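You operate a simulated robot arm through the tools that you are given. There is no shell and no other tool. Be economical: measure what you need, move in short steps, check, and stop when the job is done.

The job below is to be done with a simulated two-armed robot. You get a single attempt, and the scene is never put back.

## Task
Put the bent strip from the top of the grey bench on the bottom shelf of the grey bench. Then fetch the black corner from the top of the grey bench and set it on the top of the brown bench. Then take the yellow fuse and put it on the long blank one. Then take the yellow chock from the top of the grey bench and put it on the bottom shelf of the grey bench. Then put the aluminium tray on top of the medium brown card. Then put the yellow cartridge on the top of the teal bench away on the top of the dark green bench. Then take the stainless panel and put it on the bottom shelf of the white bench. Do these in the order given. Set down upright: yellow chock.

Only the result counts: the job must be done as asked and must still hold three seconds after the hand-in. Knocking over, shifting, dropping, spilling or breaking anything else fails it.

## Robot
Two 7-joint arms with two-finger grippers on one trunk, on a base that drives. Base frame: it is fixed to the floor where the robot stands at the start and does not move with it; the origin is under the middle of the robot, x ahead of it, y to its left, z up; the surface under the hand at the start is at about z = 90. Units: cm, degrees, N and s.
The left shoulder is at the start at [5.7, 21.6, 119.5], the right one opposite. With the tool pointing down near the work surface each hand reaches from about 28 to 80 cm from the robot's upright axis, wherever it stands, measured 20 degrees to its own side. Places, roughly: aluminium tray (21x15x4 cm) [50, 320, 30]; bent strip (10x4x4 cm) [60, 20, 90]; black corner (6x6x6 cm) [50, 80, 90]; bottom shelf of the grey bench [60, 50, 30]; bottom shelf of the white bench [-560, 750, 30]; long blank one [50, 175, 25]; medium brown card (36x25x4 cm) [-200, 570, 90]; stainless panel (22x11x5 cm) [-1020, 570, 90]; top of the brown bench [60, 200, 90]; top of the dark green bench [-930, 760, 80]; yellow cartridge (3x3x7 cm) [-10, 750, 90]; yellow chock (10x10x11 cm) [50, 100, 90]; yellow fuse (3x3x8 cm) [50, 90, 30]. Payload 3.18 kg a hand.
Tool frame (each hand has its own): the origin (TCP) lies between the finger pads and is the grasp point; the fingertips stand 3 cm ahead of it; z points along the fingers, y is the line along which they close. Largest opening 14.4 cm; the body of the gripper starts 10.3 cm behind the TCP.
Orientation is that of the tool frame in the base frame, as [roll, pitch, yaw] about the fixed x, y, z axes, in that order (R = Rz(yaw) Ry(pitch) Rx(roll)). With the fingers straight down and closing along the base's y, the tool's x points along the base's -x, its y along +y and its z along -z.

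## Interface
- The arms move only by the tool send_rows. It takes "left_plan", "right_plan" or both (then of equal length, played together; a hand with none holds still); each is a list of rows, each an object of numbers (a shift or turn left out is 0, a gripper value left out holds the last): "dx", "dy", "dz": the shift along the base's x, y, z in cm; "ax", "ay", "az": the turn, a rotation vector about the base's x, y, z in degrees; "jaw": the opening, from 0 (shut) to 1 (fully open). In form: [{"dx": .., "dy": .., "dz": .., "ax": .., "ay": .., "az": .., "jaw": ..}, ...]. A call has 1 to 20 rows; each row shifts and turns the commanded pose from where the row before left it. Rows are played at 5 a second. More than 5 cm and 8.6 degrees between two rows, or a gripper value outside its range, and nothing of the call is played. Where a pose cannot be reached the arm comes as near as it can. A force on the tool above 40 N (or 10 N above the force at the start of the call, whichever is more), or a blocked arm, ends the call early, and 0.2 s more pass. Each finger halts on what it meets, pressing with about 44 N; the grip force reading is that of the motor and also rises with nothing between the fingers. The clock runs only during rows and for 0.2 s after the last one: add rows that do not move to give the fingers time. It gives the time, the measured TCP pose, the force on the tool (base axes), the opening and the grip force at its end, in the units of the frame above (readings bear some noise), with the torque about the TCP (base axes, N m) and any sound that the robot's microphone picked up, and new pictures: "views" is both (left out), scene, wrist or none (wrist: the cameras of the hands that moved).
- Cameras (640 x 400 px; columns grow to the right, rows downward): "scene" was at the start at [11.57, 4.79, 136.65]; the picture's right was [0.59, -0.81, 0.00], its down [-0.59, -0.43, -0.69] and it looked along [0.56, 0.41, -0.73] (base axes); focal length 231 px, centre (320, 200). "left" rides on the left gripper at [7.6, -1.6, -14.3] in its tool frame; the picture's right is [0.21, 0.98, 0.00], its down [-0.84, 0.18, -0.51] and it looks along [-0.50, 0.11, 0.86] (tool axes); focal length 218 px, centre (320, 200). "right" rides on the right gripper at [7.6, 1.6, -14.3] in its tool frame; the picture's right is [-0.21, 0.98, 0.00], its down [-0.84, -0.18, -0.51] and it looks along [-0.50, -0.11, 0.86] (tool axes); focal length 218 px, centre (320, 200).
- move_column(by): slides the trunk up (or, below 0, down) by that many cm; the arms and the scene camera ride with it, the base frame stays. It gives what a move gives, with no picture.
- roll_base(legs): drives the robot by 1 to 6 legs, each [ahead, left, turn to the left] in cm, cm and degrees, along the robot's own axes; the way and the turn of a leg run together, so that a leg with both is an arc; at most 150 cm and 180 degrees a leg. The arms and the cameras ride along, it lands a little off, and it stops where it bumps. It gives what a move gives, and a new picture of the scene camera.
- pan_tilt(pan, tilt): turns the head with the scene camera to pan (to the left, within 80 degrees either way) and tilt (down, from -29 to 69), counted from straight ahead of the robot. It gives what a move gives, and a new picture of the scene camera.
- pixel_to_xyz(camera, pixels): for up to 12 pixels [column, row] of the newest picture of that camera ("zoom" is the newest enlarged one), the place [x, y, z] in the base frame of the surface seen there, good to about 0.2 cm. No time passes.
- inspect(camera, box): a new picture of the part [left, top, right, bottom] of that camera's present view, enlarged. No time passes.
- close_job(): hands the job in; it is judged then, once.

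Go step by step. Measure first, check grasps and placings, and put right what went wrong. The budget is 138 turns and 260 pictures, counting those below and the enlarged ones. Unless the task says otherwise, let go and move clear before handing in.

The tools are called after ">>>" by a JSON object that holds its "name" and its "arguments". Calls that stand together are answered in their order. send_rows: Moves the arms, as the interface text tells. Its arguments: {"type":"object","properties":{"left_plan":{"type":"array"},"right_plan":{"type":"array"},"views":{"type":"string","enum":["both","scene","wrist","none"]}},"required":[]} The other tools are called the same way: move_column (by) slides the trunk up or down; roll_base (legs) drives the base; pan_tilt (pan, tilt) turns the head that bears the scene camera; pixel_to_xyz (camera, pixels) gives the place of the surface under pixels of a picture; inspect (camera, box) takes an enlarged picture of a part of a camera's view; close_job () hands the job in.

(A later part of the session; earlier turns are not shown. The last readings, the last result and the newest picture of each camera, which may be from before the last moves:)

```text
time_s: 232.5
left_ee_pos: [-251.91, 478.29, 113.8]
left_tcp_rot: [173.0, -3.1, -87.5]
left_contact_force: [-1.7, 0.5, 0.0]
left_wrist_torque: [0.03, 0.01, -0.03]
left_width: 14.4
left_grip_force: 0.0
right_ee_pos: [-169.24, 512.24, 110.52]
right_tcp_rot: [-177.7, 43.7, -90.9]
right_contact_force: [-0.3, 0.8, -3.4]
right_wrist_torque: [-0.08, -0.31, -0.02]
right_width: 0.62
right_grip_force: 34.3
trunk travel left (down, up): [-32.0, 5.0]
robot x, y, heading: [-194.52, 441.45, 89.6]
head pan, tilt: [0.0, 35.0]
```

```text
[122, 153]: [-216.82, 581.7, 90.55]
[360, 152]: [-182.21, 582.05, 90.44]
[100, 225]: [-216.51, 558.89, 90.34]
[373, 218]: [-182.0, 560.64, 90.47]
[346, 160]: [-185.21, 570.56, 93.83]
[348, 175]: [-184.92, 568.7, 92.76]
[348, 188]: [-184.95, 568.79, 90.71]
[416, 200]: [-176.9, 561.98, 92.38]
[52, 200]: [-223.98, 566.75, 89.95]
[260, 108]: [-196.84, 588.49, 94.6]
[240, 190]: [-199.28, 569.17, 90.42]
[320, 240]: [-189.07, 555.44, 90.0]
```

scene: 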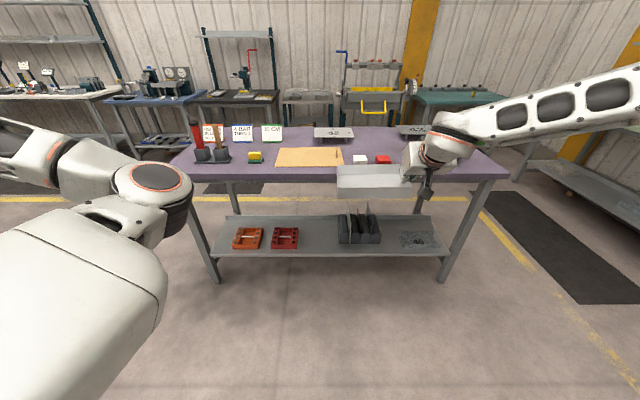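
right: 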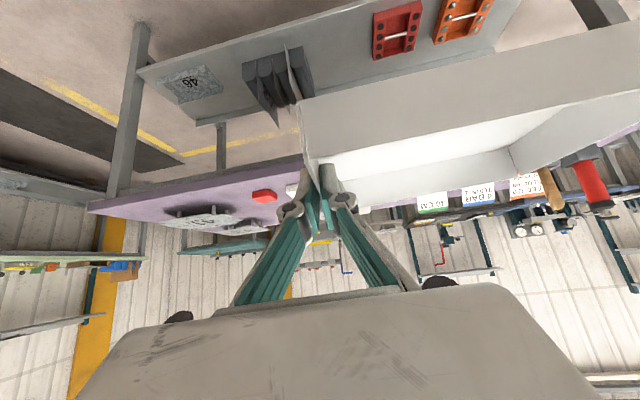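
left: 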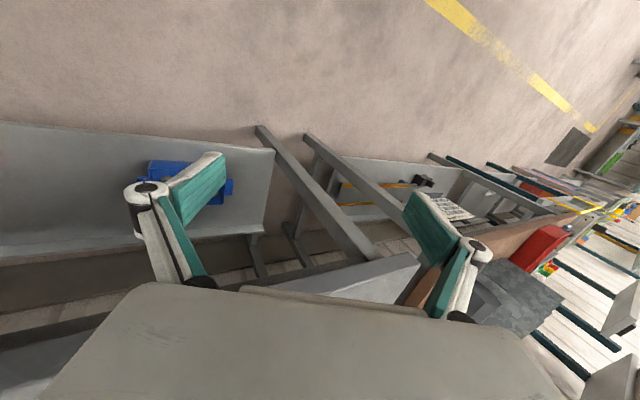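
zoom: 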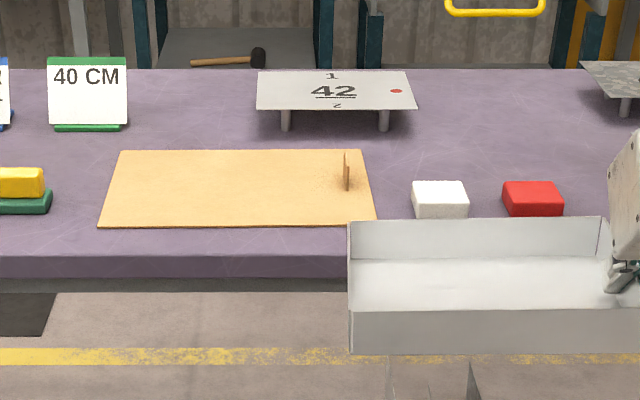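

The card spans x −217…−181.5, y 558–582.5, with the tab at x≈−185. I'll put the tray on the clear part, centred near (−203, 570.5), so TCP (−192.9, 569.4, 94.1).

>>> {"name": "send_rows", "arguments": {"right_plan": [{"dx": -5}, {"dx": -5}, {"dx": -4}, {}], "views": "none"}}

>>> {"name": "roll_base", "arguments": {"legs": [[0, 9.5, 0.4], [55.5, 0, 0]]}}

```text
time_s: 233.5
left_ee_pos: [-251.79, 478.32, 113.9]
left_tcp_rot: [172.9, -3.0, -87.4]
left_contact_force: [0.2, -0.5, 0.0]
left_wrist_torque: [0.05, 0.04, 0.0]
left_width: 14.41
left_grip_force: 0.2
right_ee_pos: [-182.89, 511.89, 110.76]
right_tcp_rot: [-177.8, 43.7, -91.2]
right_contact_force: [0.9, -0.6, -2.4]
right_wrist_torque: [-0.08, -0.25, 0.02]
right_width: 0.54
right_grip_force: 34.7
trunk travel left (down, up): [-32.0, 5.0]
robot x, y, heading: [-194.69, 441.42, 89.7]
head pan, tilt: [0.0, 35.0]
```

```text
time_s: 237.7
left_ee_pos: [-262.03, 533.01, 113.83]
left_tcp_rot: [173.0, -3.1, -86.8]
left_contact_force: [0.6, 0.1, 0.3]
left_wrist_torque: [-0.04, -0.01, -0.03]
left_width: 14.42
left_grip_force: 0.1
right_ee_pos: [-193.6, 567.52, 110.67]
right_tcp_rot: [-177.8, 43.7, -90.4]
right_contact_force: [-0.4, 0.9, -3.5]
right_wrist_torque: [-0.05, -0.29, 0.0]
right_width: 0.58
right_grip_force: 34.7
trunk travel left (down, up): [-32.0, 5.0]
robot x, y, heading: [-204.12, 496.81, 90.3]
head pan, tilt: [0.0, 35.0]
```

scene: 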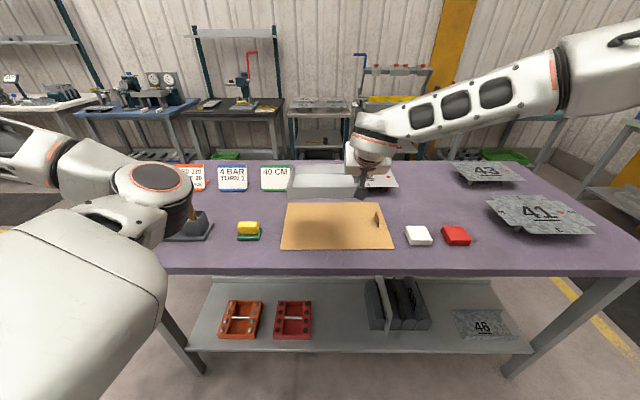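

I'll level the hand and lower to just above the card.

>>> {"name": "send_rows", "arguments": {"right_plan": [{"dx": 0.7, "dy": 1.9, "ay": 2.2, "az": 2.1}, {"dz": -4}, {"dz": -4}, {"dz": -4}, {"dz": -1.5}, {}], "views": "both"}}

>>> {"name": "inspect", "arguments": {"camera": "scene", "box": [250, 150, 430, 270]}}

```text
time_s: 239.1
left_ee_pos: [-262.01, 532.89, 113.84]
left_tcp_rot: [173.1, -3.0, -86.8]
left_contact_force: [0.2, 0.3, 0.1]
left_wrist_torque: [-0.01, -0.01, -0.04]
left_width: 14.4
left_grip_force: 0.1
right_ee_pos: [-192.72, 569.37, 97.13]
right_tcp_rot: [179.2, 43.7, -90.4]
right_contact_force: [0.5, -0.3, -2.9]
right_wrist_torque: [-0.04, -0.29, 0.03]
right_width: 0.6
right_grip_force: 34.5
trunk travel left (down, up): [-32.0, 5.0]
robot x, y, heading: [-204.19, 496.66, 90.5]
head pan, tilt: [0.0, 35.0]
```

scene: 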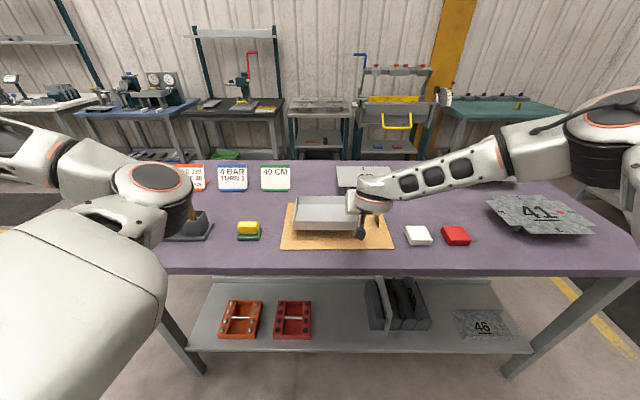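
right: 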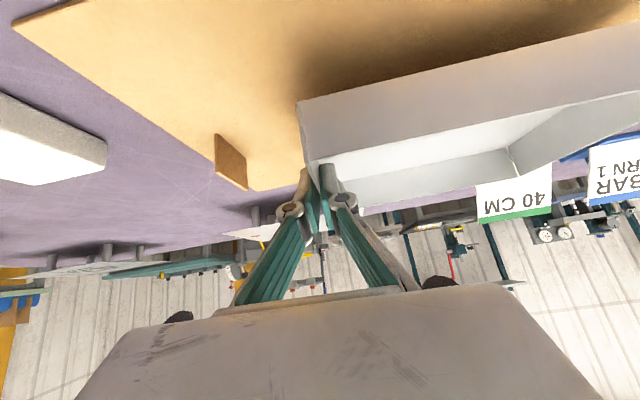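

```text
3.33 times, centred on (340, 210) of scene
```

zoom: 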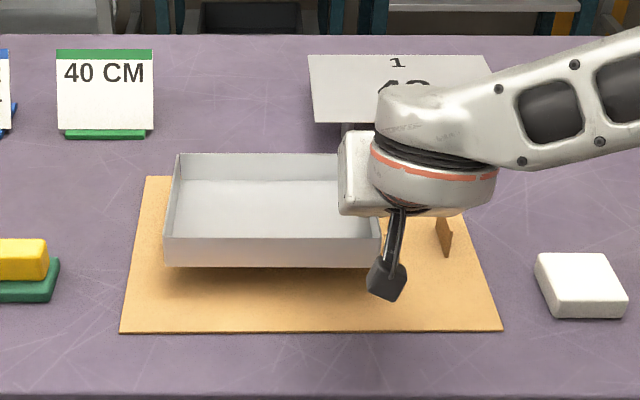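

It's level over the card and clear of the tab. Lowering the last 3 cm.

>>> {"name": "send_rows", "arguments": {"right_plan": [{"dz": -1.5}, {"dz": -1}, {"dz": -0.4}, {}], "views": "none"}}

```text
time_s: 240.1
left_ee_pos: [-261.93, 533.0, 114.03]
left_tcp_rot: [173.0, -3.0, -86.8]
left_contact_force: [-0.5, 0.5, -0.3]
left_wrist_torque: [0.01, -0.02, 0.0]
left_width: 14.38
left_grip_force: 0.0
right_ee_pos: [-192.78, 569.45, 94.21]
right_tcp_rot: [179.2, 43.7, -90.5]
right_contact_force: [0.8, -0.2, -1.7]
right_wrist_torque: [0.06, -0.07, -0.04]
right_width: 0.62
right_grip_force: 34.3
trunk travel left (down, up): [-32.0, 5.0]
robot x, y, heading: [-203.94, 497.42, 90.5]
head pan, tilt: [0.0, 35.0]
```

Contact is starting (the torque dropped). I'll lower 0.2 cm more, open slightly and leave vertically.

>>> {"name": "send_rows", "arguments": {"right_plan": [{"dz": -0.2}, {}, {"jaw": 0.15}, {"jaw": 0.22}, {}, {"dz": 2}, {"dz": 3}, {"dz": 4}, {"dz": 4, "dy": -2}, {"dy": -4, "dz": 2}, {}], "views": "both"}}

```text
time_s: 242.5
left_ee_pos: [-262.06, 532.95, 113.86]
left_tcp_rot: [172.9, -3.1, -86.8]
left_contact_force: [1.2, 0.2, -0.9]
left_wrist_torque: [-0.05, 0.02, 0.0]
left_width: 14.41
left_grip_force: 0.1
right_ee_pos: [-192.71, 563.53, 108.98]
right_tcp_rot: [179.2, 43.6, -90.6]
right_contact_force: [0.6, 0.5, 0.9]
right_wrist_torque: [-0.01, 0.02, -0.02]
right_width: 3.14
right_grip_force: 0.0
trunk travel left (down, up): [-32.0, 5.0]
robot x, y, heading: [-204.24, 496.81, 90.4]
head pan, tilt: [0.0, 35.0]
```

scene: 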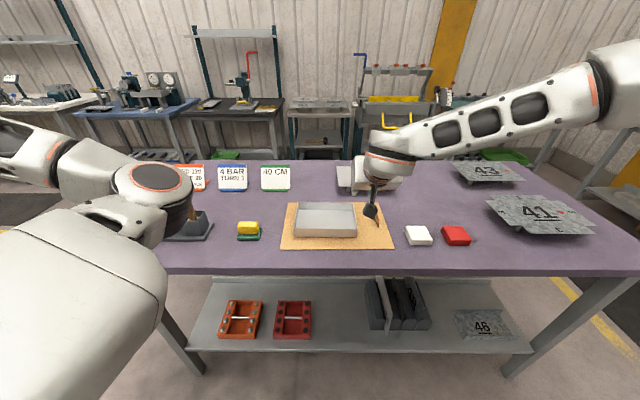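
right: 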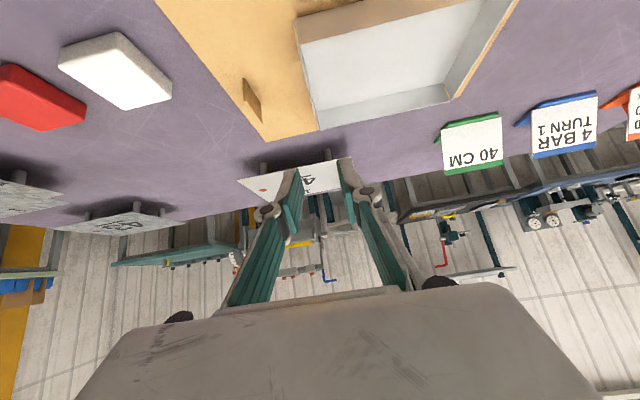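

The tray sits on the card. Next is the yellow cartridge on the teal bench near (−10, 750). I'll back away and drive around the purple bench's right end.

>>> {"name": "roll_base", "arguments": {"legs": [[-45, 0, 0], [0, -150, 0], [0, -26, 0], [140, 0, 0]]}}

```text
time_s: 267.2
left_ee_pos: [-90.04, 630.03, 113.95]
left_tcp_rot: [172.9, -3.1, -85.3]
left_contact_force: [-0.4, -0.5, 0.1]
left_wrist_torque: [0.0, -0.02, 0.0]
left_width: 14.41
left_grip_force: 0.0
right_ee_pos: [-21.62, 662.26, 109.09]
right_tcp_rot: [179.1, 43.6, -89.0]
right_contact_force: [0.0, 1.7, 0.3]
right_wrist_torque: [-0.03, 0.01, 0.02]
right_width: 3.16
right_grip_force: 0.1
trunk travel left (down, up): [-32.0, 5.0]
robot x, y, heading: [-31.14, 595.87, 92.1]
head pan, tilt: [0.0, 35.0]
```

scene: 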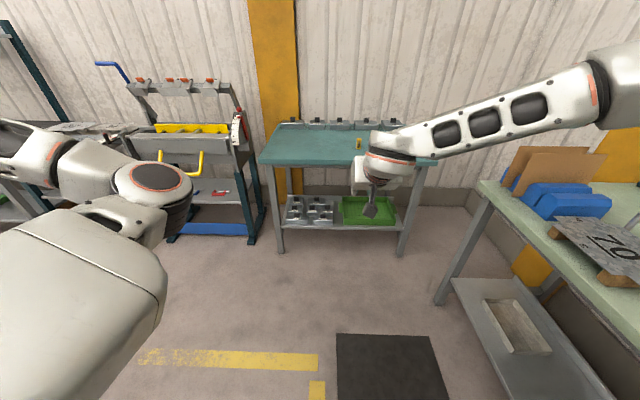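

The teal bench is ahead, with a small yellow item at (358,142).

>>> {"name": "inspect", "arguments": {"camera": "scene", "box": [250, 110, 450, 190]}}

>>> {"name": "pixel_to_xyz", "arguments": {"camera": "scene", "pixels": [[359, 142], [357, 138], [359, 148], [265, 160], [300, 164], [340, 165], [300, 130], [345, 128], [315, 125], [480, 190], [205, 155], [330, 145]]}}

```text
3.20 times, centred on (350, 150) of scene
```

zoom: 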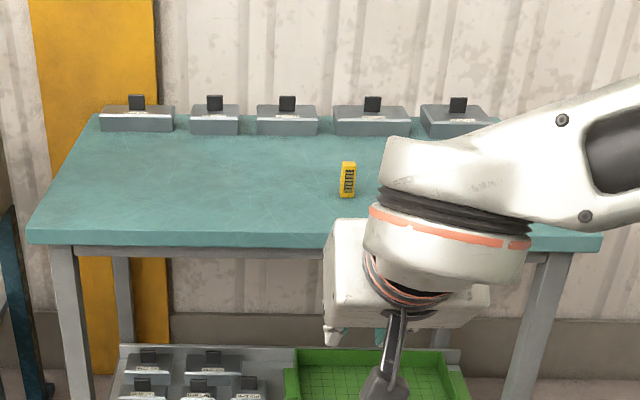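

```text
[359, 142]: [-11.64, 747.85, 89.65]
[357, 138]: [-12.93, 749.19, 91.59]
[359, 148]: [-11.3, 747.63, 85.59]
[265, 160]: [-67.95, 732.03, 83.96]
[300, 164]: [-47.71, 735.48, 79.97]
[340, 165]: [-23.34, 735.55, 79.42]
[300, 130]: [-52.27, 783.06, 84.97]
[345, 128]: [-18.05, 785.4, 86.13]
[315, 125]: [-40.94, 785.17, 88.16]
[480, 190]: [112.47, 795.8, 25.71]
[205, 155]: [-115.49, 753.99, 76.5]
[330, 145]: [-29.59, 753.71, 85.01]
```

The cartridge stands at about (−11.7, 748.5), z 85–92, with the bench edge at y≈732. I'll straighten the heading and drive closer.

>>> {"name": "roll_base", "arguments": {"legs": [[0, -9, -2], [80, 0, 0]]}}

>>> {"name": "inspect", "arguments": {"camera": "right", "box": [200, 0, 440, 150]}}

```text
time_s: 272.6
left_ee_pos: [-79.66, 712.33, 113.98]
left_tcp_rot: [173.0, -3.1, -87.4]
left_contact_force: [0.0, -0.2, 0.6]
left_wrist_torque: [0.02, -0.02, 0.0]
left_width: 14.4
left_grip_force: 0.2
right_ee_pos: [-10.06, 742.08, 109.07]
right_tcp_rot: [179.2, 43.7, -91.0]
right_contact_force: [0.0, 0.9, -1.1]
right_wrist_torque: [0.01, -0.02, 0.0]
right_width: 3.18
right_grip_force: 0.1
trunk travel left (down, up): [-32.0, 5.0]
robot x, y, heading: [-22.07, 675.47, 89.6]
head pan, tilt: [0.0, 35.0]
```

scene: 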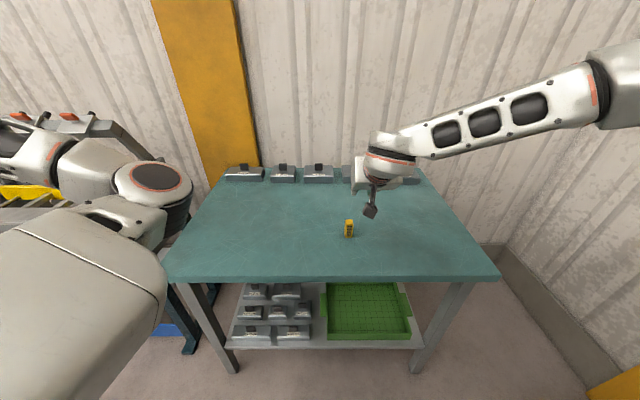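

```text
2.67 times, centred on (320, 75) of right
```

zoom: 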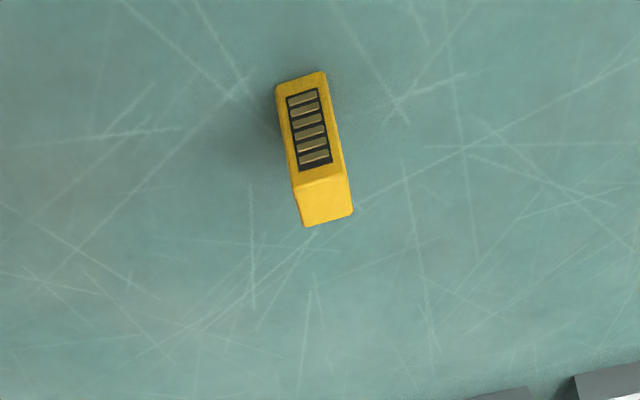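

>>> {"name": "pixel_to_xyz", "arguments": {"camera": "zoom", "pixels": [[300, 185], [340, 175], [350, 212], [308, 222], [325, 200], [282, 90], [322, 78], [310, 130]]}}

```text
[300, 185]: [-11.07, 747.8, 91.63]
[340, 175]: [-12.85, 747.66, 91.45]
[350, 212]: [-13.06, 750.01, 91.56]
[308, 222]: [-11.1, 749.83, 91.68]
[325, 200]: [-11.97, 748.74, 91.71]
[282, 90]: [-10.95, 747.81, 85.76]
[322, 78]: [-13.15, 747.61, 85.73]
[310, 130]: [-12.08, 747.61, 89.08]
```

The box is 2.3 cm square, aligned with the axes and centred at (−12.0, 748.8). Approaching with the jaw at 5 cm.

>>> {"name": "send_rows", "arguments": {"right_plan": [{"dx": -1, "dy": 3.3, "jaw": 0.36}, {"dx": -0.95, "dy": 3.4}, {"dz": -4.5}, {"dz": -4.5}, {"dz": -4.5}, {"dz": -1.5}, {}], "views": "wrist"}}

```text
time_s: 274.2
left_ee_pos: [-79.64, 712.28, 113.85]
left_tcp_rot: [173.0, -3.0, -87.4]
left_contact_force: [-0.5, -0.3, -0.3]
left_wrist_torque: [0.01, 0.0, 0.01]
left_width: 14.4
left_grip_force: 0.1
right_ee_pos: [-12.11, 748.95, 94.04]
right_tcp_rot: [179.2, 43.8, -91.0]
right_contact_force: [0.2, -0.5, 0.2]
right_wrist_torque: [-0.02, 0.03, 0.0]
right_width: 5.15
right_grip_force: 0.0
trunk travel left (down, up): [-32.0, 5.0]
robot x, y, heading: [-21.98, 675.48, 89.8]
head pan, tilt: [0.0, 35.0]
```

right: 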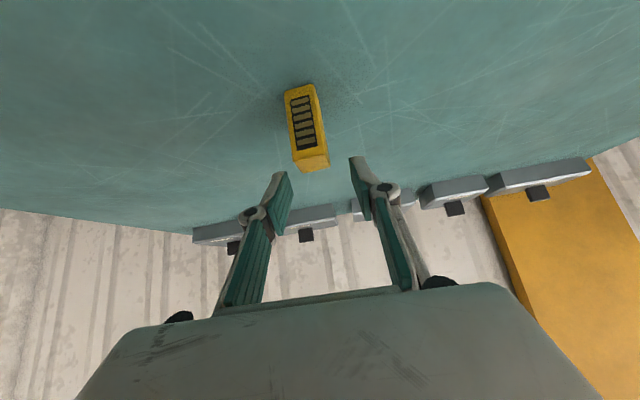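

>>> {"name": "send_rows", "arguments": {"right_plan": [{"dz": -2}, {"dz": -2.2}, {}, {"jaw": 0.2}, {"jaw": 0.05}, {}, {}, {"dz": 2}, {"dz": 4}, {"dz": 4}, {"dz": 4}, {"dz": 4}, {}], "views": "wrist"}}

```text
time_s: 277.0
left_ee_pos: [-79.72, 712.26, 113.95]
left_tcp_rot: [173.0, -3.1, -87.5]
left_contact_force: [0.4, -0.5, 0.1]
left_wrist_torque: [-0.02, 0.01, 0.01]
left_width: 14.4
left_grip_force: 0.0
right_ee_pos: [-12.0, 748.75, 107.9]
right_tcp_rot: [179.2, 43.6, -91.0]
right_contact_force: [0.4, 0.2, -1.2]
right_wrist_torque: [0.01, -0.01, 0.02]
right_width: 2.47
right_grip_force: 43.9
trunk travel left (down, up): [-32.0, 5.0]
robot x, y, heading: [-22.0, 675.61, 89.9]
head pan, tilt: [0.0, 35.0]
```

right: 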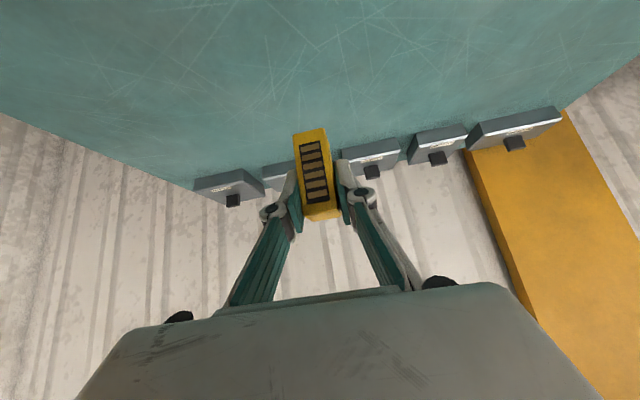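

The cartridge is held (2.5 cm). Now the long trip to the dark green bench near (−930, 760): back out, then sideways along the aisle, looking partway.

>>> {"name": "roll_base", "arguments": {"legs": [[-120, 0, 0], [-110, 0, 0], [0, 150, 0], [0, 150, 0]]}}

>>> {"name": "pan_tilt", "arguments": {"pan": 70, "tilt": 10}}

```text
time_s: 310.5
left_ee_pos: [-351.83, 487.04, 113.9]
left_tcp_rot: [173.0, -3.0, -87.3]
left_contact_force: [0.7, -0.1, 0.3]
left_wrist_torque: [-0.01, -0.03, 0.02]
left_width: 14.37
left_grip_force: 0.0
right_ee_pos: [-284.31, 523.58, 107.83]
right_tcp_rot: [179.2, 43.7, -90.9]
right_contact_force: [0.8, -0.3, -0.5]
right_wrist_torque: [0.01, -0.01, 0.0]
right_width: 2.49
right_grip_force: 44.2
trunk travel left (down, up): [-32.0, 5.0]
robot x, y, heading: [-294.4, 450.27, 89.7]
head pan, tilt: [0.0, 35.0]
stopped in leg 4: the robot was blocked; the commanded pose is now the measured one
```

scene: 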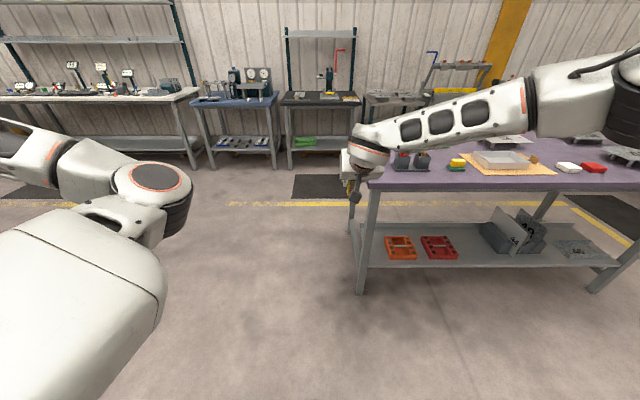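

```text
time_s: 311.9
left_ee_pos: [-351.77, 486.99, 113.97]
left_tcp_rot: [172.9, -3.1, -87.4]
left_contact_force: [-0.4, 1.8, -0.6]
left_wrist_torque: [0.01, 0.02, -0.03]
left_width: 14.39
left_grip_force: 0.1
right_ee_pos: [-284.37, 523.48, 107.91]
right_tcp_rot: [179.2, 43.7, -91.0]
right_contact_force: [-0.1, -0.5, -1.1]
right_wrist_torque: [-0.01, 0.01, 0.03]
right_width: 2.48
right_grip_force: 43.8
trunk travel left (down, up): [-32.0, 5.0]
robot x, y, heading: [-294.7, 450.62, 89.8]
head pan, tilt: [70.0, 10.0]
```

scene: 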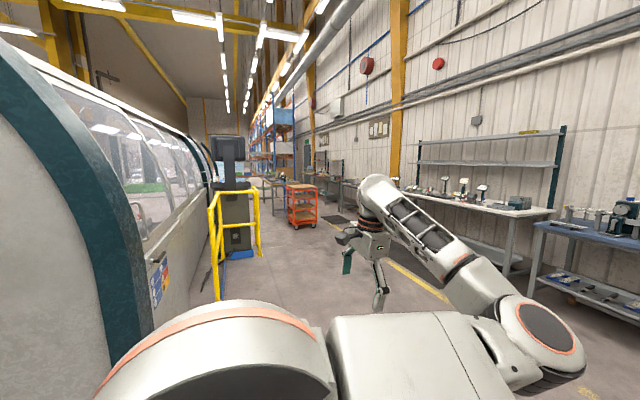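

The machine on the left side blocked the way, so I need a lane at larger y. I'll measure the corridor.

>>> {"name": "pixel_to_xyz", "arguments": {"camera": "scene", "pixels": [[130, 300], [160, 270], [215, 250], [250, 240], [235, 230], [290, 215], [317, 215], [340, 195], [500, 212], [380, 200], [545, 225], [280, 195]]}}

>>> {"name": "inspect", "arguments": {"camera": "scene", "box": [190, 120, 390, 260]}}

```text
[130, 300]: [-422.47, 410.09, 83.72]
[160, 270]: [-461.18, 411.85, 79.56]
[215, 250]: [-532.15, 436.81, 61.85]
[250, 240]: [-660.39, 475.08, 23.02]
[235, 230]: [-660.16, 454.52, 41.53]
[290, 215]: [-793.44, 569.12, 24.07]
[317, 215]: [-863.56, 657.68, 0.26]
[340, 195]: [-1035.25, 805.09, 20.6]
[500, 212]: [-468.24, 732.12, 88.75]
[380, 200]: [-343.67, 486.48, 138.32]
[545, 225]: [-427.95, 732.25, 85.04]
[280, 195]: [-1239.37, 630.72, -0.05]
```

```text
2.86 times, centred on (290, 190) of scene
```

zoom: 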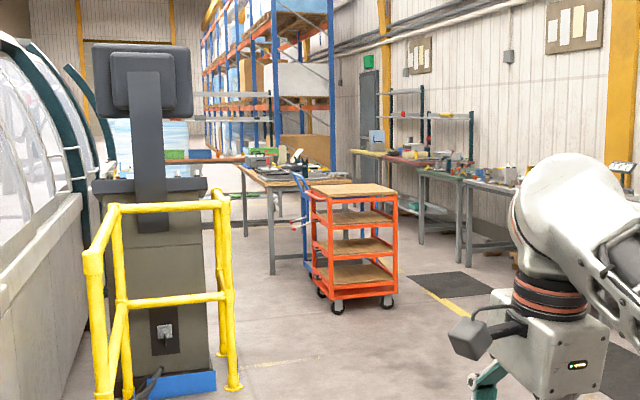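

The console rail reaches y≈476 at x −530…−660, and wall benches front at y=732. I'll step forward 22, left 60, then forward into a lane at y≈630 and left.

>>> {"name": "roll_base", "arguments": {"legs": [[22, 0, 0], [0, 62, 0], [100, 0, 0], [58, 0, 0], [0, 145, 0], [0, 145, 0]]}}

>>> {"name": "inspect", "arguments": {"camera": "scene", "box": [100, 60, 420, 300]}}

```text
time_s: 351.8
left_ee_pos: [-705.84, 659.14, 113.87]
left_tcp_rot: [173.0, -3.1, -85.3]
left_contact_force: [-0.6, 0.7, -0.3]
left_wrist_torque: [0.01, -0.01, 0.01]
left_width: 14.38
left_grip_force: 0.0
right_ee_pos: [-639.66, 698.06, 107.84]
right_tcp_rot: [179.2, 43.7, -88.9]
right_contact_force: [1.0, -0.1, -0.9]
right_wrist_torque: [-0.02, 0.02, 0.03]
right_width: 2.47
right_grip_force: 43.9
trunk travel left (down, up): [-32.0, 5.0]
robot x, y, heading: [-647.01, 624.58, 92.1]
head pan, tilt: [70.0, 10.0]
```

scene: 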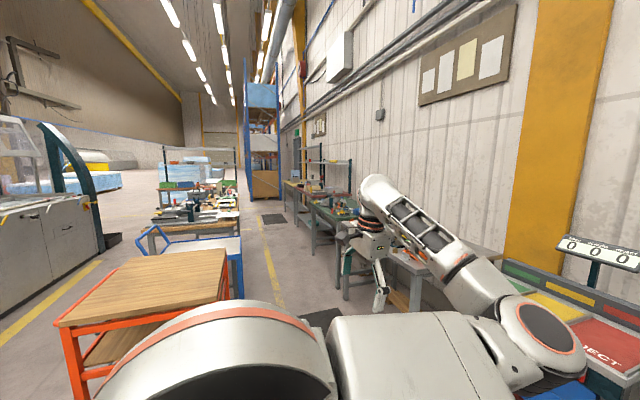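

```text
1.67 times, centred on (260, 180) of scene
```

zoom: 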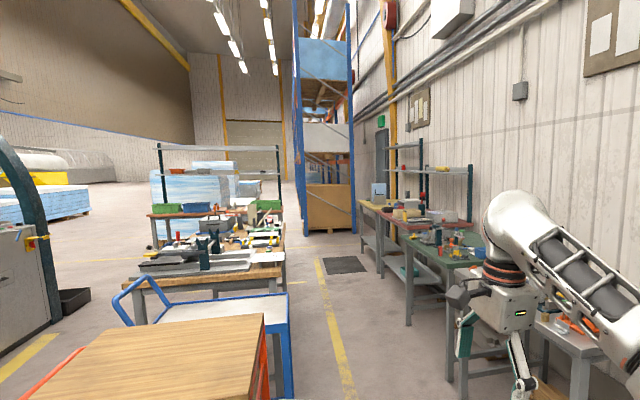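

A red cart and a blue trolley stand along the left of the lane. I'll measure their edges and the dark green bench.

>>> {"name": "pixel_to_xyz", "arguments": {"camera": "scene", "pixels": [[228, 252], [218, 285], [242, 240], [243, 285], [160, 235], [330, 212], [320, 205], [365, 235], [345, 210], [200, 205], [300, 190], [410, 262]]}}

>>> {"name": "pan_tilt", "arguments": {"pan": 40, "tilt": 20}}

```text
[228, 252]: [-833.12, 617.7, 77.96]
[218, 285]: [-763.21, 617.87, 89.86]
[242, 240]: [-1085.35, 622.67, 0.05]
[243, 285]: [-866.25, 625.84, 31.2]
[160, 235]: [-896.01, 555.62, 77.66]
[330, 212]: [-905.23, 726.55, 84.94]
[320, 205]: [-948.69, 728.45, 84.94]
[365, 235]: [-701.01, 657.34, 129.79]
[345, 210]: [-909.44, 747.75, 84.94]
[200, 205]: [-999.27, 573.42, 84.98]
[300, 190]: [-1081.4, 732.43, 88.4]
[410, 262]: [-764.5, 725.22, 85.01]
```

```text
time_s: 352.7
left_ee_pos: [-705.79, 659.1, 113.9]
left_tcp_rot: [173.0, -3.2, -85.4]
left_contact_force: [-1.1, -0.2, 0.0]
left_wrist_torque: [-0.02, 0.0, 0.02]
left_width: 14.39
left_grip_force: 0.1
right_ee_pos: [-639.63, 698.06, 107.91]
right_tcp_rot: [179.2, 43.7, -88.8]
right_contact_force: [0.7, 0.5, -0.3]
right_wrist_torque: [0.0, 0.0, 0.0]
right_width: 2.48
right_grip_force: 44.5
trunk travel left (down, up): [-32.0, 5.0]
robot x, y, heading: [-647.39, 624.64, 91.7]
head pan, tilt: [40.0, 20.0]
```

scene: 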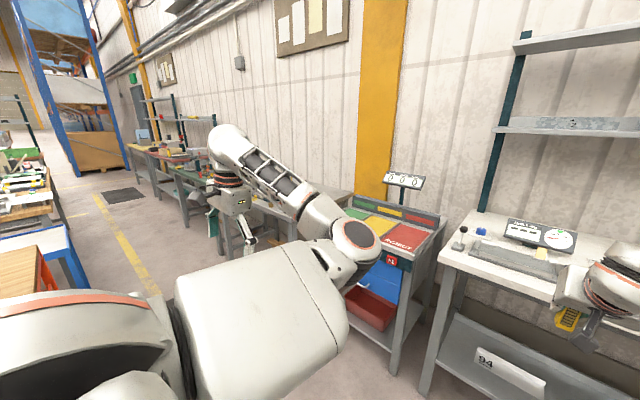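

The lane between the trolley (y≈626) and benches (y≈725) is about 1 m. I'll check tall items along it, then tuck the hand in higher.

>>> {"name": "pixel_to_xyz", "arguments": {"camera": "scene", "pixels": [[405, 180], [400, 205], [430, 220], [360, 212], [410, 240], [235, 175], [200, 160], [185, 170], [445, 255], [180, 125], [170, 185], [212, 200]]}}

>>> {"name": "send_rows", "arguments": {"right_plan": [{"dz": 4, "dy": -2}, {"dz": 4, "dy": -4}, {"dy": -4}, {"dy": -3}, {}], "views": "none"}}

```text
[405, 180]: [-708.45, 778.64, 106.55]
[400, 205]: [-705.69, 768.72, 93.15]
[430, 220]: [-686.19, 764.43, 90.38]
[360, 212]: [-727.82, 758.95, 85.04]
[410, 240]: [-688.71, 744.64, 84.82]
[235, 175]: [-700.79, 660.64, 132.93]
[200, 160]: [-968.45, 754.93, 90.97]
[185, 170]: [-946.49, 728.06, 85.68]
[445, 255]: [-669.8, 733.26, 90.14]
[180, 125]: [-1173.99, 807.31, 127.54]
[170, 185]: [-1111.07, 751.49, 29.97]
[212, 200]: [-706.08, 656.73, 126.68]
```

```text
refused: row 2 steps farther than a row can; nothing moved
```

Tall items are all at y≥768, so the current hand pose is fine. I'll move forward 42 to clear the trolley, then left.

>>> {"name": "roll_base", "arguments": {"legs": [[42, 0, -2], [0, 140, 0], [0, 120, 0]]}}

>>> {"name": "pan_tilt", "arguments": {"pan": 0, "tilt": 40}}

```text
time_s: 377.8
left_ee_pos: [-965.65, 708.18, 113.83]
left_tcp_rot: [172.9, -3.1, -88.1]
left_contact_force: [0.1, -0.8, -0.8]
left_wrist_torque: [0.01, -0.01, -0.02]
left_width: 14.4
left_grip_force: 0.0
right_ee_pos: [-897.79, 743.82, 107.94]
right_tcp_rot: [179.2, 43.7, -91.7]
right_contact_force: [-0.5, 0.7, 0.1]
right_wrist_torque: [0.01, 0.02, -0.01]
right_width: 2.5
right_grip_force: 43.7
trunk travel left (down, up): [-32.0, 5.0]
robot x, y, heading: [-908.62, 670.85, 88.9]
head pan, tilt: [40.0, 20.0]
```

scene: 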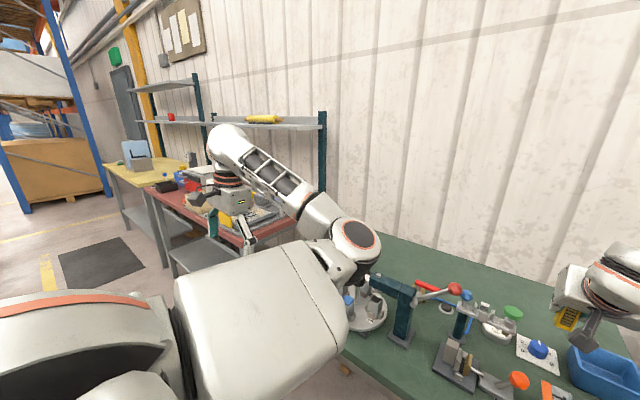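

```text
time_s: 378.9
left_ee_pos: [-965.77, 708.09, 113.87]
left_tcp_rot: [173.1, -3.1, -88.1]
left_contact_force: [0.1, -0.4, -0.5]
left_wrist_torque: [-0.01, -0.02, -0.03]
left_width: 14.4
left_grip_force: 0.0
right_ee_pos: [-897.64, 743.76, 107.85]
right_tcp_rot: [179.3, 43.7, -91.8]
right_contact_force: [-0.1, -0.2, -0.6]
right_wrist_torque: [-0.03, -0.02, -0.01]
right_width: 2.53
right_grip_force: 43.9
trunk travel left (down, up): [-32.0, 5.0]
robot x, y, heading: [-908.89, 670.84, 88.8]
head pan, tilt: [0.0, 40.0]
```

scene: 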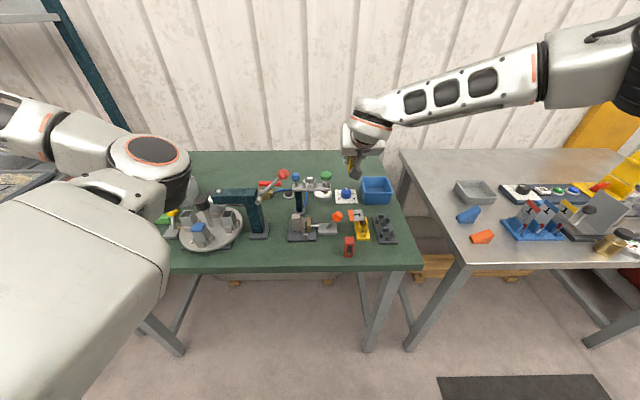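

The dark green bench is full of fixtures, but there's a clear strip along the front and right. I'll measure candidate spots.

>>> {"name": "pixel_to_xyz", "arguments": {"camera": "scene", "pixels": [[325, 255], [320, 241], [345, 255], [270, 258], [285, 245], [305, 241], [349, 243], [400, 255], [385, 258], [372, 240], [260, 238], [420, 268]]}}

>>> {"name": "inspect", "arguments": {"camera": "scene", "box": [240, 150, 430, 280]}}

```text
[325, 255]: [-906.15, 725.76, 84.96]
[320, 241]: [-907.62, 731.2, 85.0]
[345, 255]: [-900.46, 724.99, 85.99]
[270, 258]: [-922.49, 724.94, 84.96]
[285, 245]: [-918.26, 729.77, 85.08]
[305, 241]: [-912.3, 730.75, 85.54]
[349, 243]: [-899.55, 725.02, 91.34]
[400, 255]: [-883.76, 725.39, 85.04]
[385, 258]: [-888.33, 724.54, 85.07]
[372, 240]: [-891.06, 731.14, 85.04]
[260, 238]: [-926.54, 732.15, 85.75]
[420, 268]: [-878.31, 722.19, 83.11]
```

```text
3.08 times, centred on (335, 215) of scene
```

zoom: 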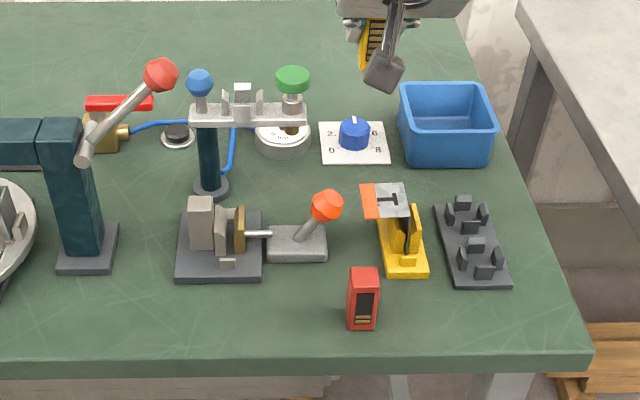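

I'll set the cartridge at about (−911, 726.3), in the clear strip left of the red block. First I'll pull the hand back, then shift the base left.

>>> {"name": "send_rows", "arguments": {"right_plan": [{"dy": -4}, {"dy": -4.5}, {"dy": -4.5}, {"dy": -4.3}, {}], "views": "none"}}

>>> {"name": "roll_base", "arguments": {"legs": [[0, 12.5, 1]]}}

```text
time_s: 380.1
left_ee_pos: [-965.67, 708.26, 113.99]
left_tcp_rot: [173.0, -3.1, -88.1]
left_contact_force: [0.2, 0.1, -1.6]
left_wrist_torque: [-0.01, 0.0, 0.02]
left_width: 14.44
left_grip_force: 0.1
right_ee_pos: [-897.72, 726.51, 107.82]
right_tcp_rot: [179.2, 43.7, -91.8]
right_contact_force: [0.4, 0.2, -0.6]
right_wrist_torque: [-0.01, 0.0, -0.02]
right_width: 2.47
right_grip_force: 44.1
trunk travel left (down, up): [-32.0, 5.0]
robot x, y, heading: [-908.56, 670.79, 89.1]
head pan, tilt: [0.0, 40.0]
```

```text
time_s: 381.8
left_ee_pos: [-978.7, 707.28, 113.93]
left_tcp_rot: [173.0, -3.1, -87.1]
left_contact_force: [-0.4, 0.4, 0.8]
left_wrist_torque: [0.03, -0.03, 0.0]
left_width: 14.36
left_grip_force: 0.0
right_ee_pos: [-910.9, 726.68, 107.92]
right_tcp_rot: [179.2, 43.6, -90.8]
right_contact_force: [0.3, -0.4, -0.3]
right_wrist_torque: [0.0, -0.01, -0.03]
right_width: 2.48
right_grip_force: 44.0
trunk travel left (down, up): [-32.0, 5.0]
robot x, y, heading: [-920.86, 670.9, 90.3]
head pan, tilt: [0.0, 40.0]
```

scene: 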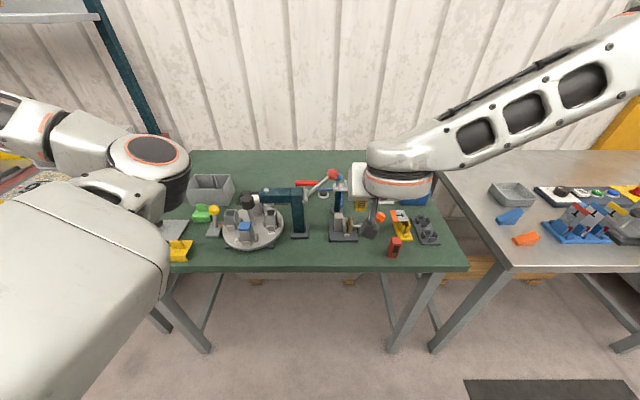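

>>> {"name": "send_rows", "arguments": {"right_plan": [{"dy": -0.5, "dz": -4}, {"dz": -4.5}, {"dz": -4.5}, {"dz": -3}, {}], "views": "both"}}

```text
time_s: 383.0
left_ee_pos: [-978.6, 707.31, 113.97]
left_tcp_rot: [173.0, -3.0, -87.1]
left_contact_force: [0.4, 0.9, 0.1]
left_wrist_torque: [0.01, 0.05, 0.0]
left_width: 14.41
left_grip_force: 0.0
right_ee_pos: [-910.86, 726.34, 91.78]
right_tcp_rot: [179.2, 43.7, -90.7]
right_contact_force: [0.5, -0.4, -0.7]
right_wrist_torque: [-0.02, 0.01, 0.0]
right_width: 2.47
right_grip_force: 44.1
trunk travel left (down, up): [-32.0, 5.0]
robot x, y, heading: [-920.78, 671.03, 90.1]
head pan, tilt: [0.0, 40.0]
```

scene: 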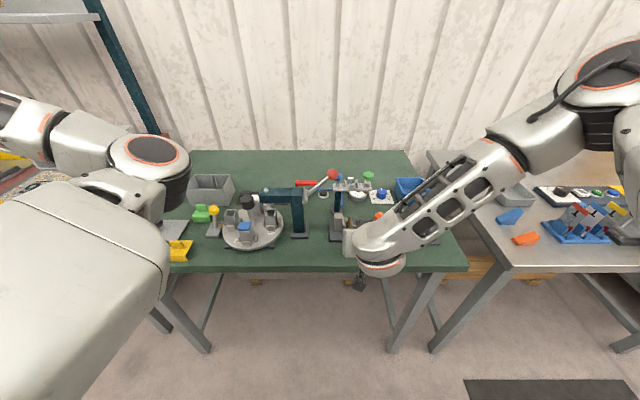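
right: 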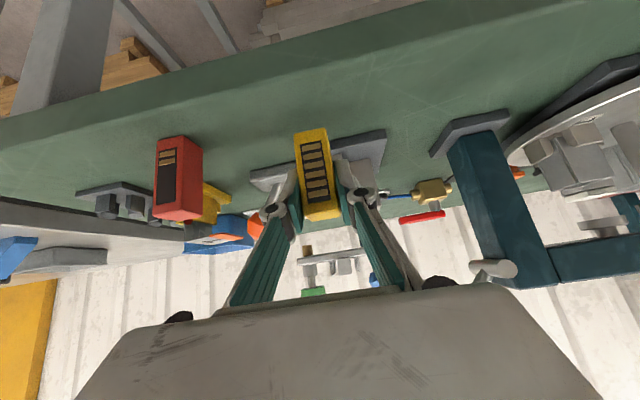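

It's clear in front of the vise base. Lowering the last 1.9 cm.

>>> {"name": "send_rows", "arguments": {"right_plan": [{"dz": -1.2}, {"dz": -0.5}, {"dz": -0.2}, {}], "views": "none"}}

```text
time_s: 384.0
left_ee_pos: [-978.56, 707.26, 113.98]
left_tcp_rot: [173.0, -3.1, -87.2]
left_contact_force: [0.1, -0.3, -0.4]
left_wrist_torque: [-0.01, 0.02, -0.01]
left_width: 14.41
left_grip_force: 0.1
right_ee_pos: [-910.95, 726.28, 90.05]
right_tcp_rot: [179.2, 43.7, -90.8]
right_contact_force: [0.4, -0.4, -0.5]
right_wrist_torque: [-0.01, 0.01, 0.0]
right_width: 2.5
right_grip_force: 43.8
trunk travel left (down, up): [-32.0, 5.0]
robot x, y, heading: [-921.15, 671.02, 89.9]
head pan, tilt: [0.0, 40.0]
```

>>> {"name": "send_rows", "arguments": {"right_plan": [{"dz": -0.25}, {}], "views": "none"}}

```text
time_s: 384.6
left_ee_pos: [-978.59, 707.26, 113.85]
left_tcp_rot: [173.0, -3.0, -87.1]
left_contact_force: [-0.3, -0.4, 0.7]
left_wrist_torque: [0.0, 0.01, -0.02]
left_width: 14.4
left_grip_force: 0.0
right_ee_pos: [-910.87, 726.35, 89.81]
right_tcp_rot: [179.1, 43.8, -90.8]
right_contact_force: [0.9, -0.4, 6.0]
right_wrist_torque: [-0.05, -0.15, -0.01]
right_width: 2.5
right_grip_force: 43.9
trunk travel left (down, up): [-32.0, 5.0]
robot x, y, heading: [-920.71, 671.1, 89.9]
head pan, tilt: [0.0, 40.0]
```

Seated at 6 N. Release and back out.

>>> {"name": "send_rows", "arguments": {"right_plan": [{"jaw": 0.25}, {"jaw": 0.36}, {}, {"dy": -2, "dz": 2}, {"dy": -2, "dz": 3}, {"dz": 4}, {"dz": 4}, {"dz": 4}, {}], "views": "both"}}

>>> {"name": "pan_tilt", "arguments": {"pan": 80, "tilt": 25}}

```text
time_s: 386.6
left_ee_pos: [-978.68, 707.43, 113.82]
left_tcp_rot: [173.0, -3.1, -87.1]
left_contact_force: [-0.3, 0.1, -0.4]
left_wrist_torque: [0.0, -0.03, 0.02]
left_width: 14.42
left_grip_force: 0.1
right_ee_pos: [-910.88, 722.4, 106.78]
right_tcp_rot: [179.1, 43.7, -90.6]
right_contact_force: [0.4, -0.3, -0.9]
right_wrist_torque: [0.02, 0.03, -0.02]
right_width: 5.18
right_grip_force: 0.1
trunk travel left (down, up): [-32.0, 5.0]
robot x, y, heading: [-921.46, 670.96, 89.8]
head pan, tilt: [0.0, 40.0]
```

scene: 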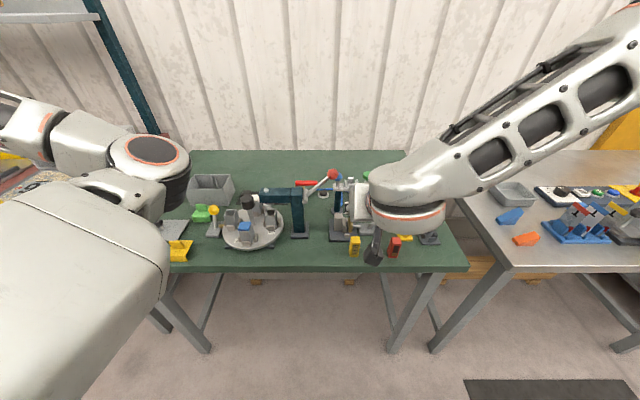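
right: 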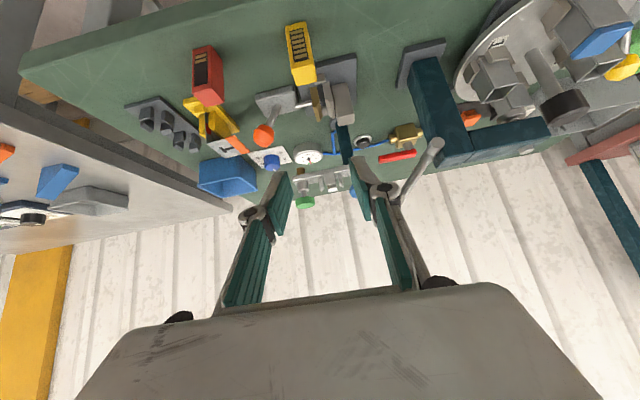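

```text
time_s: 388.2
left_ee_pos: [-978.52, 707.29, 113.96]
left_tcp_rot: [173.0, -3.1, -87.2]
left_contact_force: [-0.5, 0.4, -0.4]
left_wrist_torque: [0.02, -0.01, -0.01]
left_width: 14.39
left_grip_force: 0.0
right_ee_pos: [-910.94, 722.26, 106.75]
right_tcp_rot: [179.2, 43.8, -90.9]
right_contact_force: [-0.3, -0.3, 0.2]
right_wrist_torque: [0.0, 0.0, 0.01]
right_width: 5.18
right_grip_force: 0.1
trunk travel left (down, up): [-32.0, 5.0]
robot x, y, heading: [-921.08, 670.76, 90.2]
head pan, tilt: [80.0, 25.0]
```

scene: 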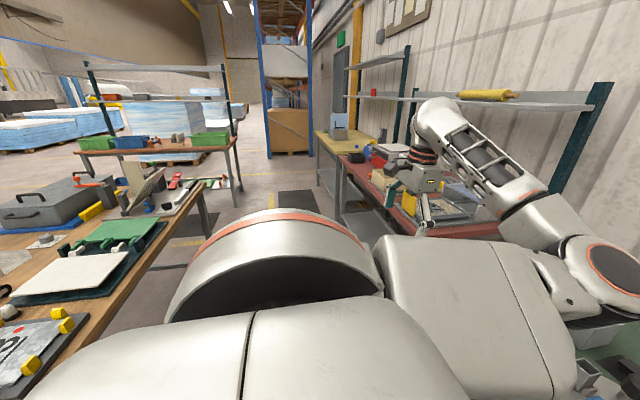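

The cartridge stands on the dark green bench. The wooden bench behind-left holds several plates; I'll measure them.

>>> {"name": "inspect", "arguments": {"camera": "scene", "box": [0, 150, 240, 390]}}

>>> {"name": "pixel_to_xyz", "arguments": {"camera": "scene", "pixels": [[75, 272], [125, 232], [40, 215], [35, 340], [10, 265], [150, 190], [200, 190], [100, 290], [60, 375], [180, 205], [90, 150], [220, 150]]}}

```text
1.67 times, centred on (120, 270) of scene
```

zoom: 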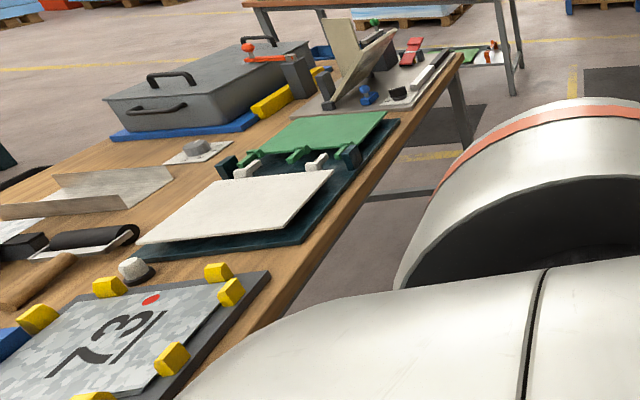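

```text
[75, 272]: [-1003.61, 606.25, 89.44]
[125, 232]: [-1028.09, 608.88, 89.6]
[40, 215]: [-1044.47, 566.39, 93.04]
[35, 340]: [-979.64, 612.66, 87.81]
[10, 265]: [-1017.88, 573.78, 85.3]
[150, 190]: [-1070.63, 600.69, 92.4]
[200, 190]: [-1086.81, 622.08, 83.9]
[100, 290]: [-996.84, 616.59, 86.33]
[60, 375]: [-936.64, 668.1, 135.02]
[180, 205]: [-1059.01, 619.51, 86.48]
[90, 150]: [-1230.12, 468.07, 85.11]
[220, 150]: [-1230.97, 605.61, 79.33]
```

The folded sheet with turned-up edges near (−1018, 574), z≈85, matches the stainless panel. It's too far from this side, so I'll go around through the gap at x≈−1155 and look from there.

>>> {"name": "roll_base", "arguments": {"legs": [[0, 120, 0], [0, 114, 0]]}}

>>> {"name": "pan_tilt", "arguments": {"pan": 80, "tilt": 35}}

```text
time_s: 408.8
left_ee_pos: [-1211.5, 709.23, 113.94]
left_tcp_rot: [173.0, -3.1, -87.6]
left_contact_force: [-0.5, -0.3, 0.0]
left_wrist_torque: [0.02, -0.02, 0.02]
left_width: 14.38
left_grip_force: 0.1
right_ee_pos: [-1143.77, 723.6, 106.74]
right_tcp_rot: [179.2, 43.7, -91.3]
right_contact_force: [-1.0, 0.0, 0.1]
right_wrist_torque: [0.01, 0.01, 0.04]
right_width: 5.17
right_grip_force: 0.0
trunk travel left (down, up): [-32.0, 5.0]
robot x, y, heading: [-1154.26, 672.15, 89.2]
head pan, tilt: [80.0, 25.0]
```

scene: 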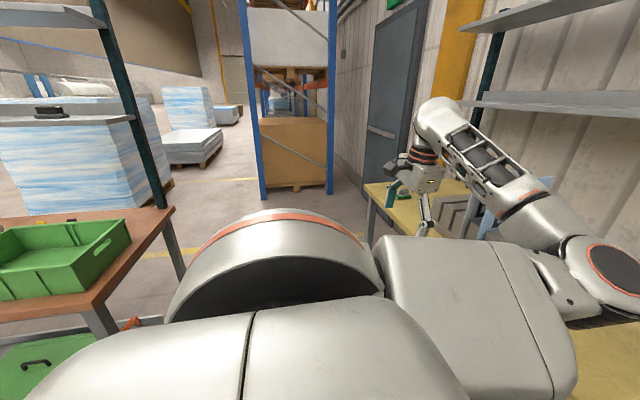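

```text
time_s: 409.5
left_ee_pos: [-1211.46, 709.27, 113.97]
left_tcp_rot: [173.0, -3.0, -87.5]
left_contact_force: [0.2, 0.4, -0.1]
left_wrist_torque: [0.0, -0.01, 0.01]
left_width: 14.39
left_grip_force: 0.0
right_ee_pos: [-1143.53, 723.61, 106.81]
right_tcp_rot: [179.2, 43.7, -91.4]
right_contact_force: [-0.2, -0.3, -0.4]
right_wrist_torque: [0.0, 0.0, 0.0]
right_width: 5.2
right_grip_force: 0.1
trunk travel left (down, up): [-32.0, 5.0]
robot x, y, heading: [-1154.36, 672.18, 89.6]
head pan, tilt: [80.0, 35.0]
```

scene: 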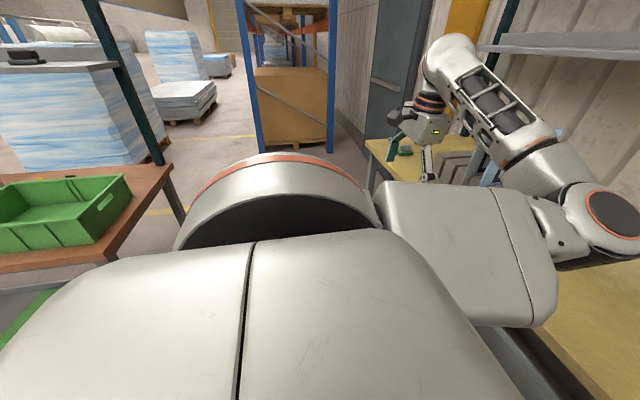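

>>> {"name": "pixel_to_xyz", "arguments": {"camera": "scene", "pixels": [[170, 172], [112, 255], [60, 268], [5, 262], [60, 210], [150, 195], [20, 330], [120, 190], [5, 180], [128, 60]]}}

```text
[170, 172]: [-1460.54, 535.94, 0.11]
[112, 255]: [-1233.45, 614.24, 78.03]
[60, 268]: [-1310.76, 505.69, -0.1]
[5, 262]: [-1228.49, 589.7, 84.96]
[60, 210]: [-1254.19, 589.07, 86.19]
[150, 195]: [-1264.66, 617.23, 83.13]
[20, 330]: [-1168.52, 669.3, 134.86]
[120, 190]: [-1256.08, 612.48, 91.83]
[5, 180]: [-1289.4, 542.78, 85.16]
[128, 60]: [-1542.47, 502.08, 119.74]
```

The gap is wide enough (x −1228…−1090). I'll back through it and look right at the wooden bench.

>>> {"name": "roll_base", "arguments": {"legs": [[-100, 0, 0], [-65, 0, 0]]}}

>>> {"name": "pan_tilt", "arguments": {"pan": -65, "tilt": 20}}

```text
time_s: 417.8
left_ee_pos: [-1213.56, 545.08, 113.91]
left_tcp_rot: [173.0, -3.0, -87.9]
left_contact_force: [0.9, 0.0, -0.2]
left_wrist_torque: [0.02, 0.0, -0.03]
left_width: 14.39
left_grip_force: 0.1
right_ee_pos: [-1145.83, 559.21, 106.77]
right_tcp_rot: [179.2, 43.7, -91.4]
right_contact_force: [0.0, -0.1, -0.4]
right_wrist_torque: [0.0, -0.02, 0.02]
right_width: 5.18
right_grip_force: 0.0
trunk travel left (down, up): [-32.0, 5.0]
robot x, y, heading: [-1156.72, 508.18, 89.1]
head pan, tilt: [80.0, 35.0]
```

scene: 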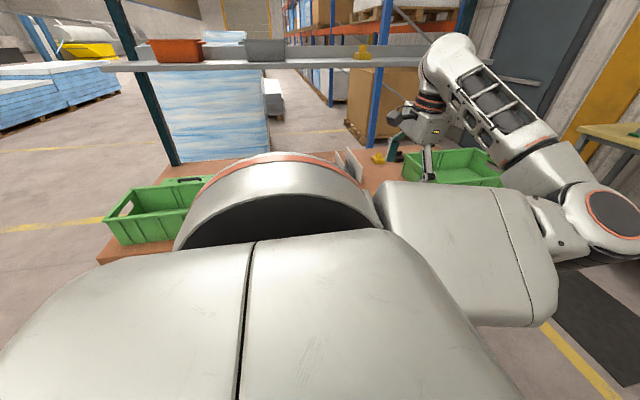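

```text
time_s: 420.1
left_ee_pos: [-1213.6, 545.13, 113.99]
left_tcp_rot: [173.0, -3.1, -88.0]
left_contact_force: [-0.3, 0.1, -0.1]
left_wrist_torque: [0.01, -0.01, -0.01]
left_width: 14.41
left_grip_force: 0.0
right_ee_pos: [-1145.85, 559.17, 106.9]
right_tcp_rot: [179.1, 43.8, -91.5]
right_contact_force: [-0.2, 0.1, -0.7]
right_wrist_torque: [0.02, -0.02, -0.01]
right_width: 5.18
right_grip_force: 0.0
trunk travel left (down, up): [-32.0, 5.0]
robot x, y, heading: [-1156.5, 508.19, 89.2]
head pan, tilt: [-65.0, 20.0]
```

scene: 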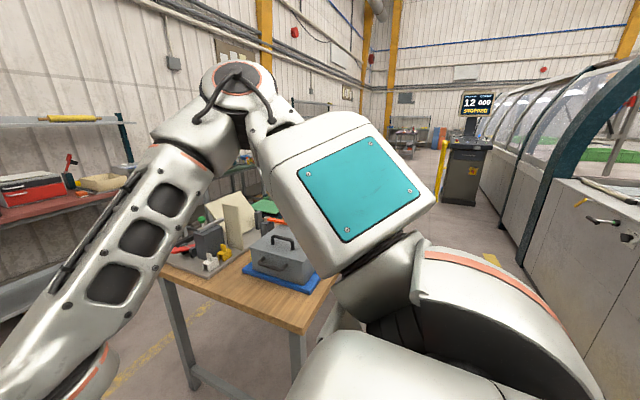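

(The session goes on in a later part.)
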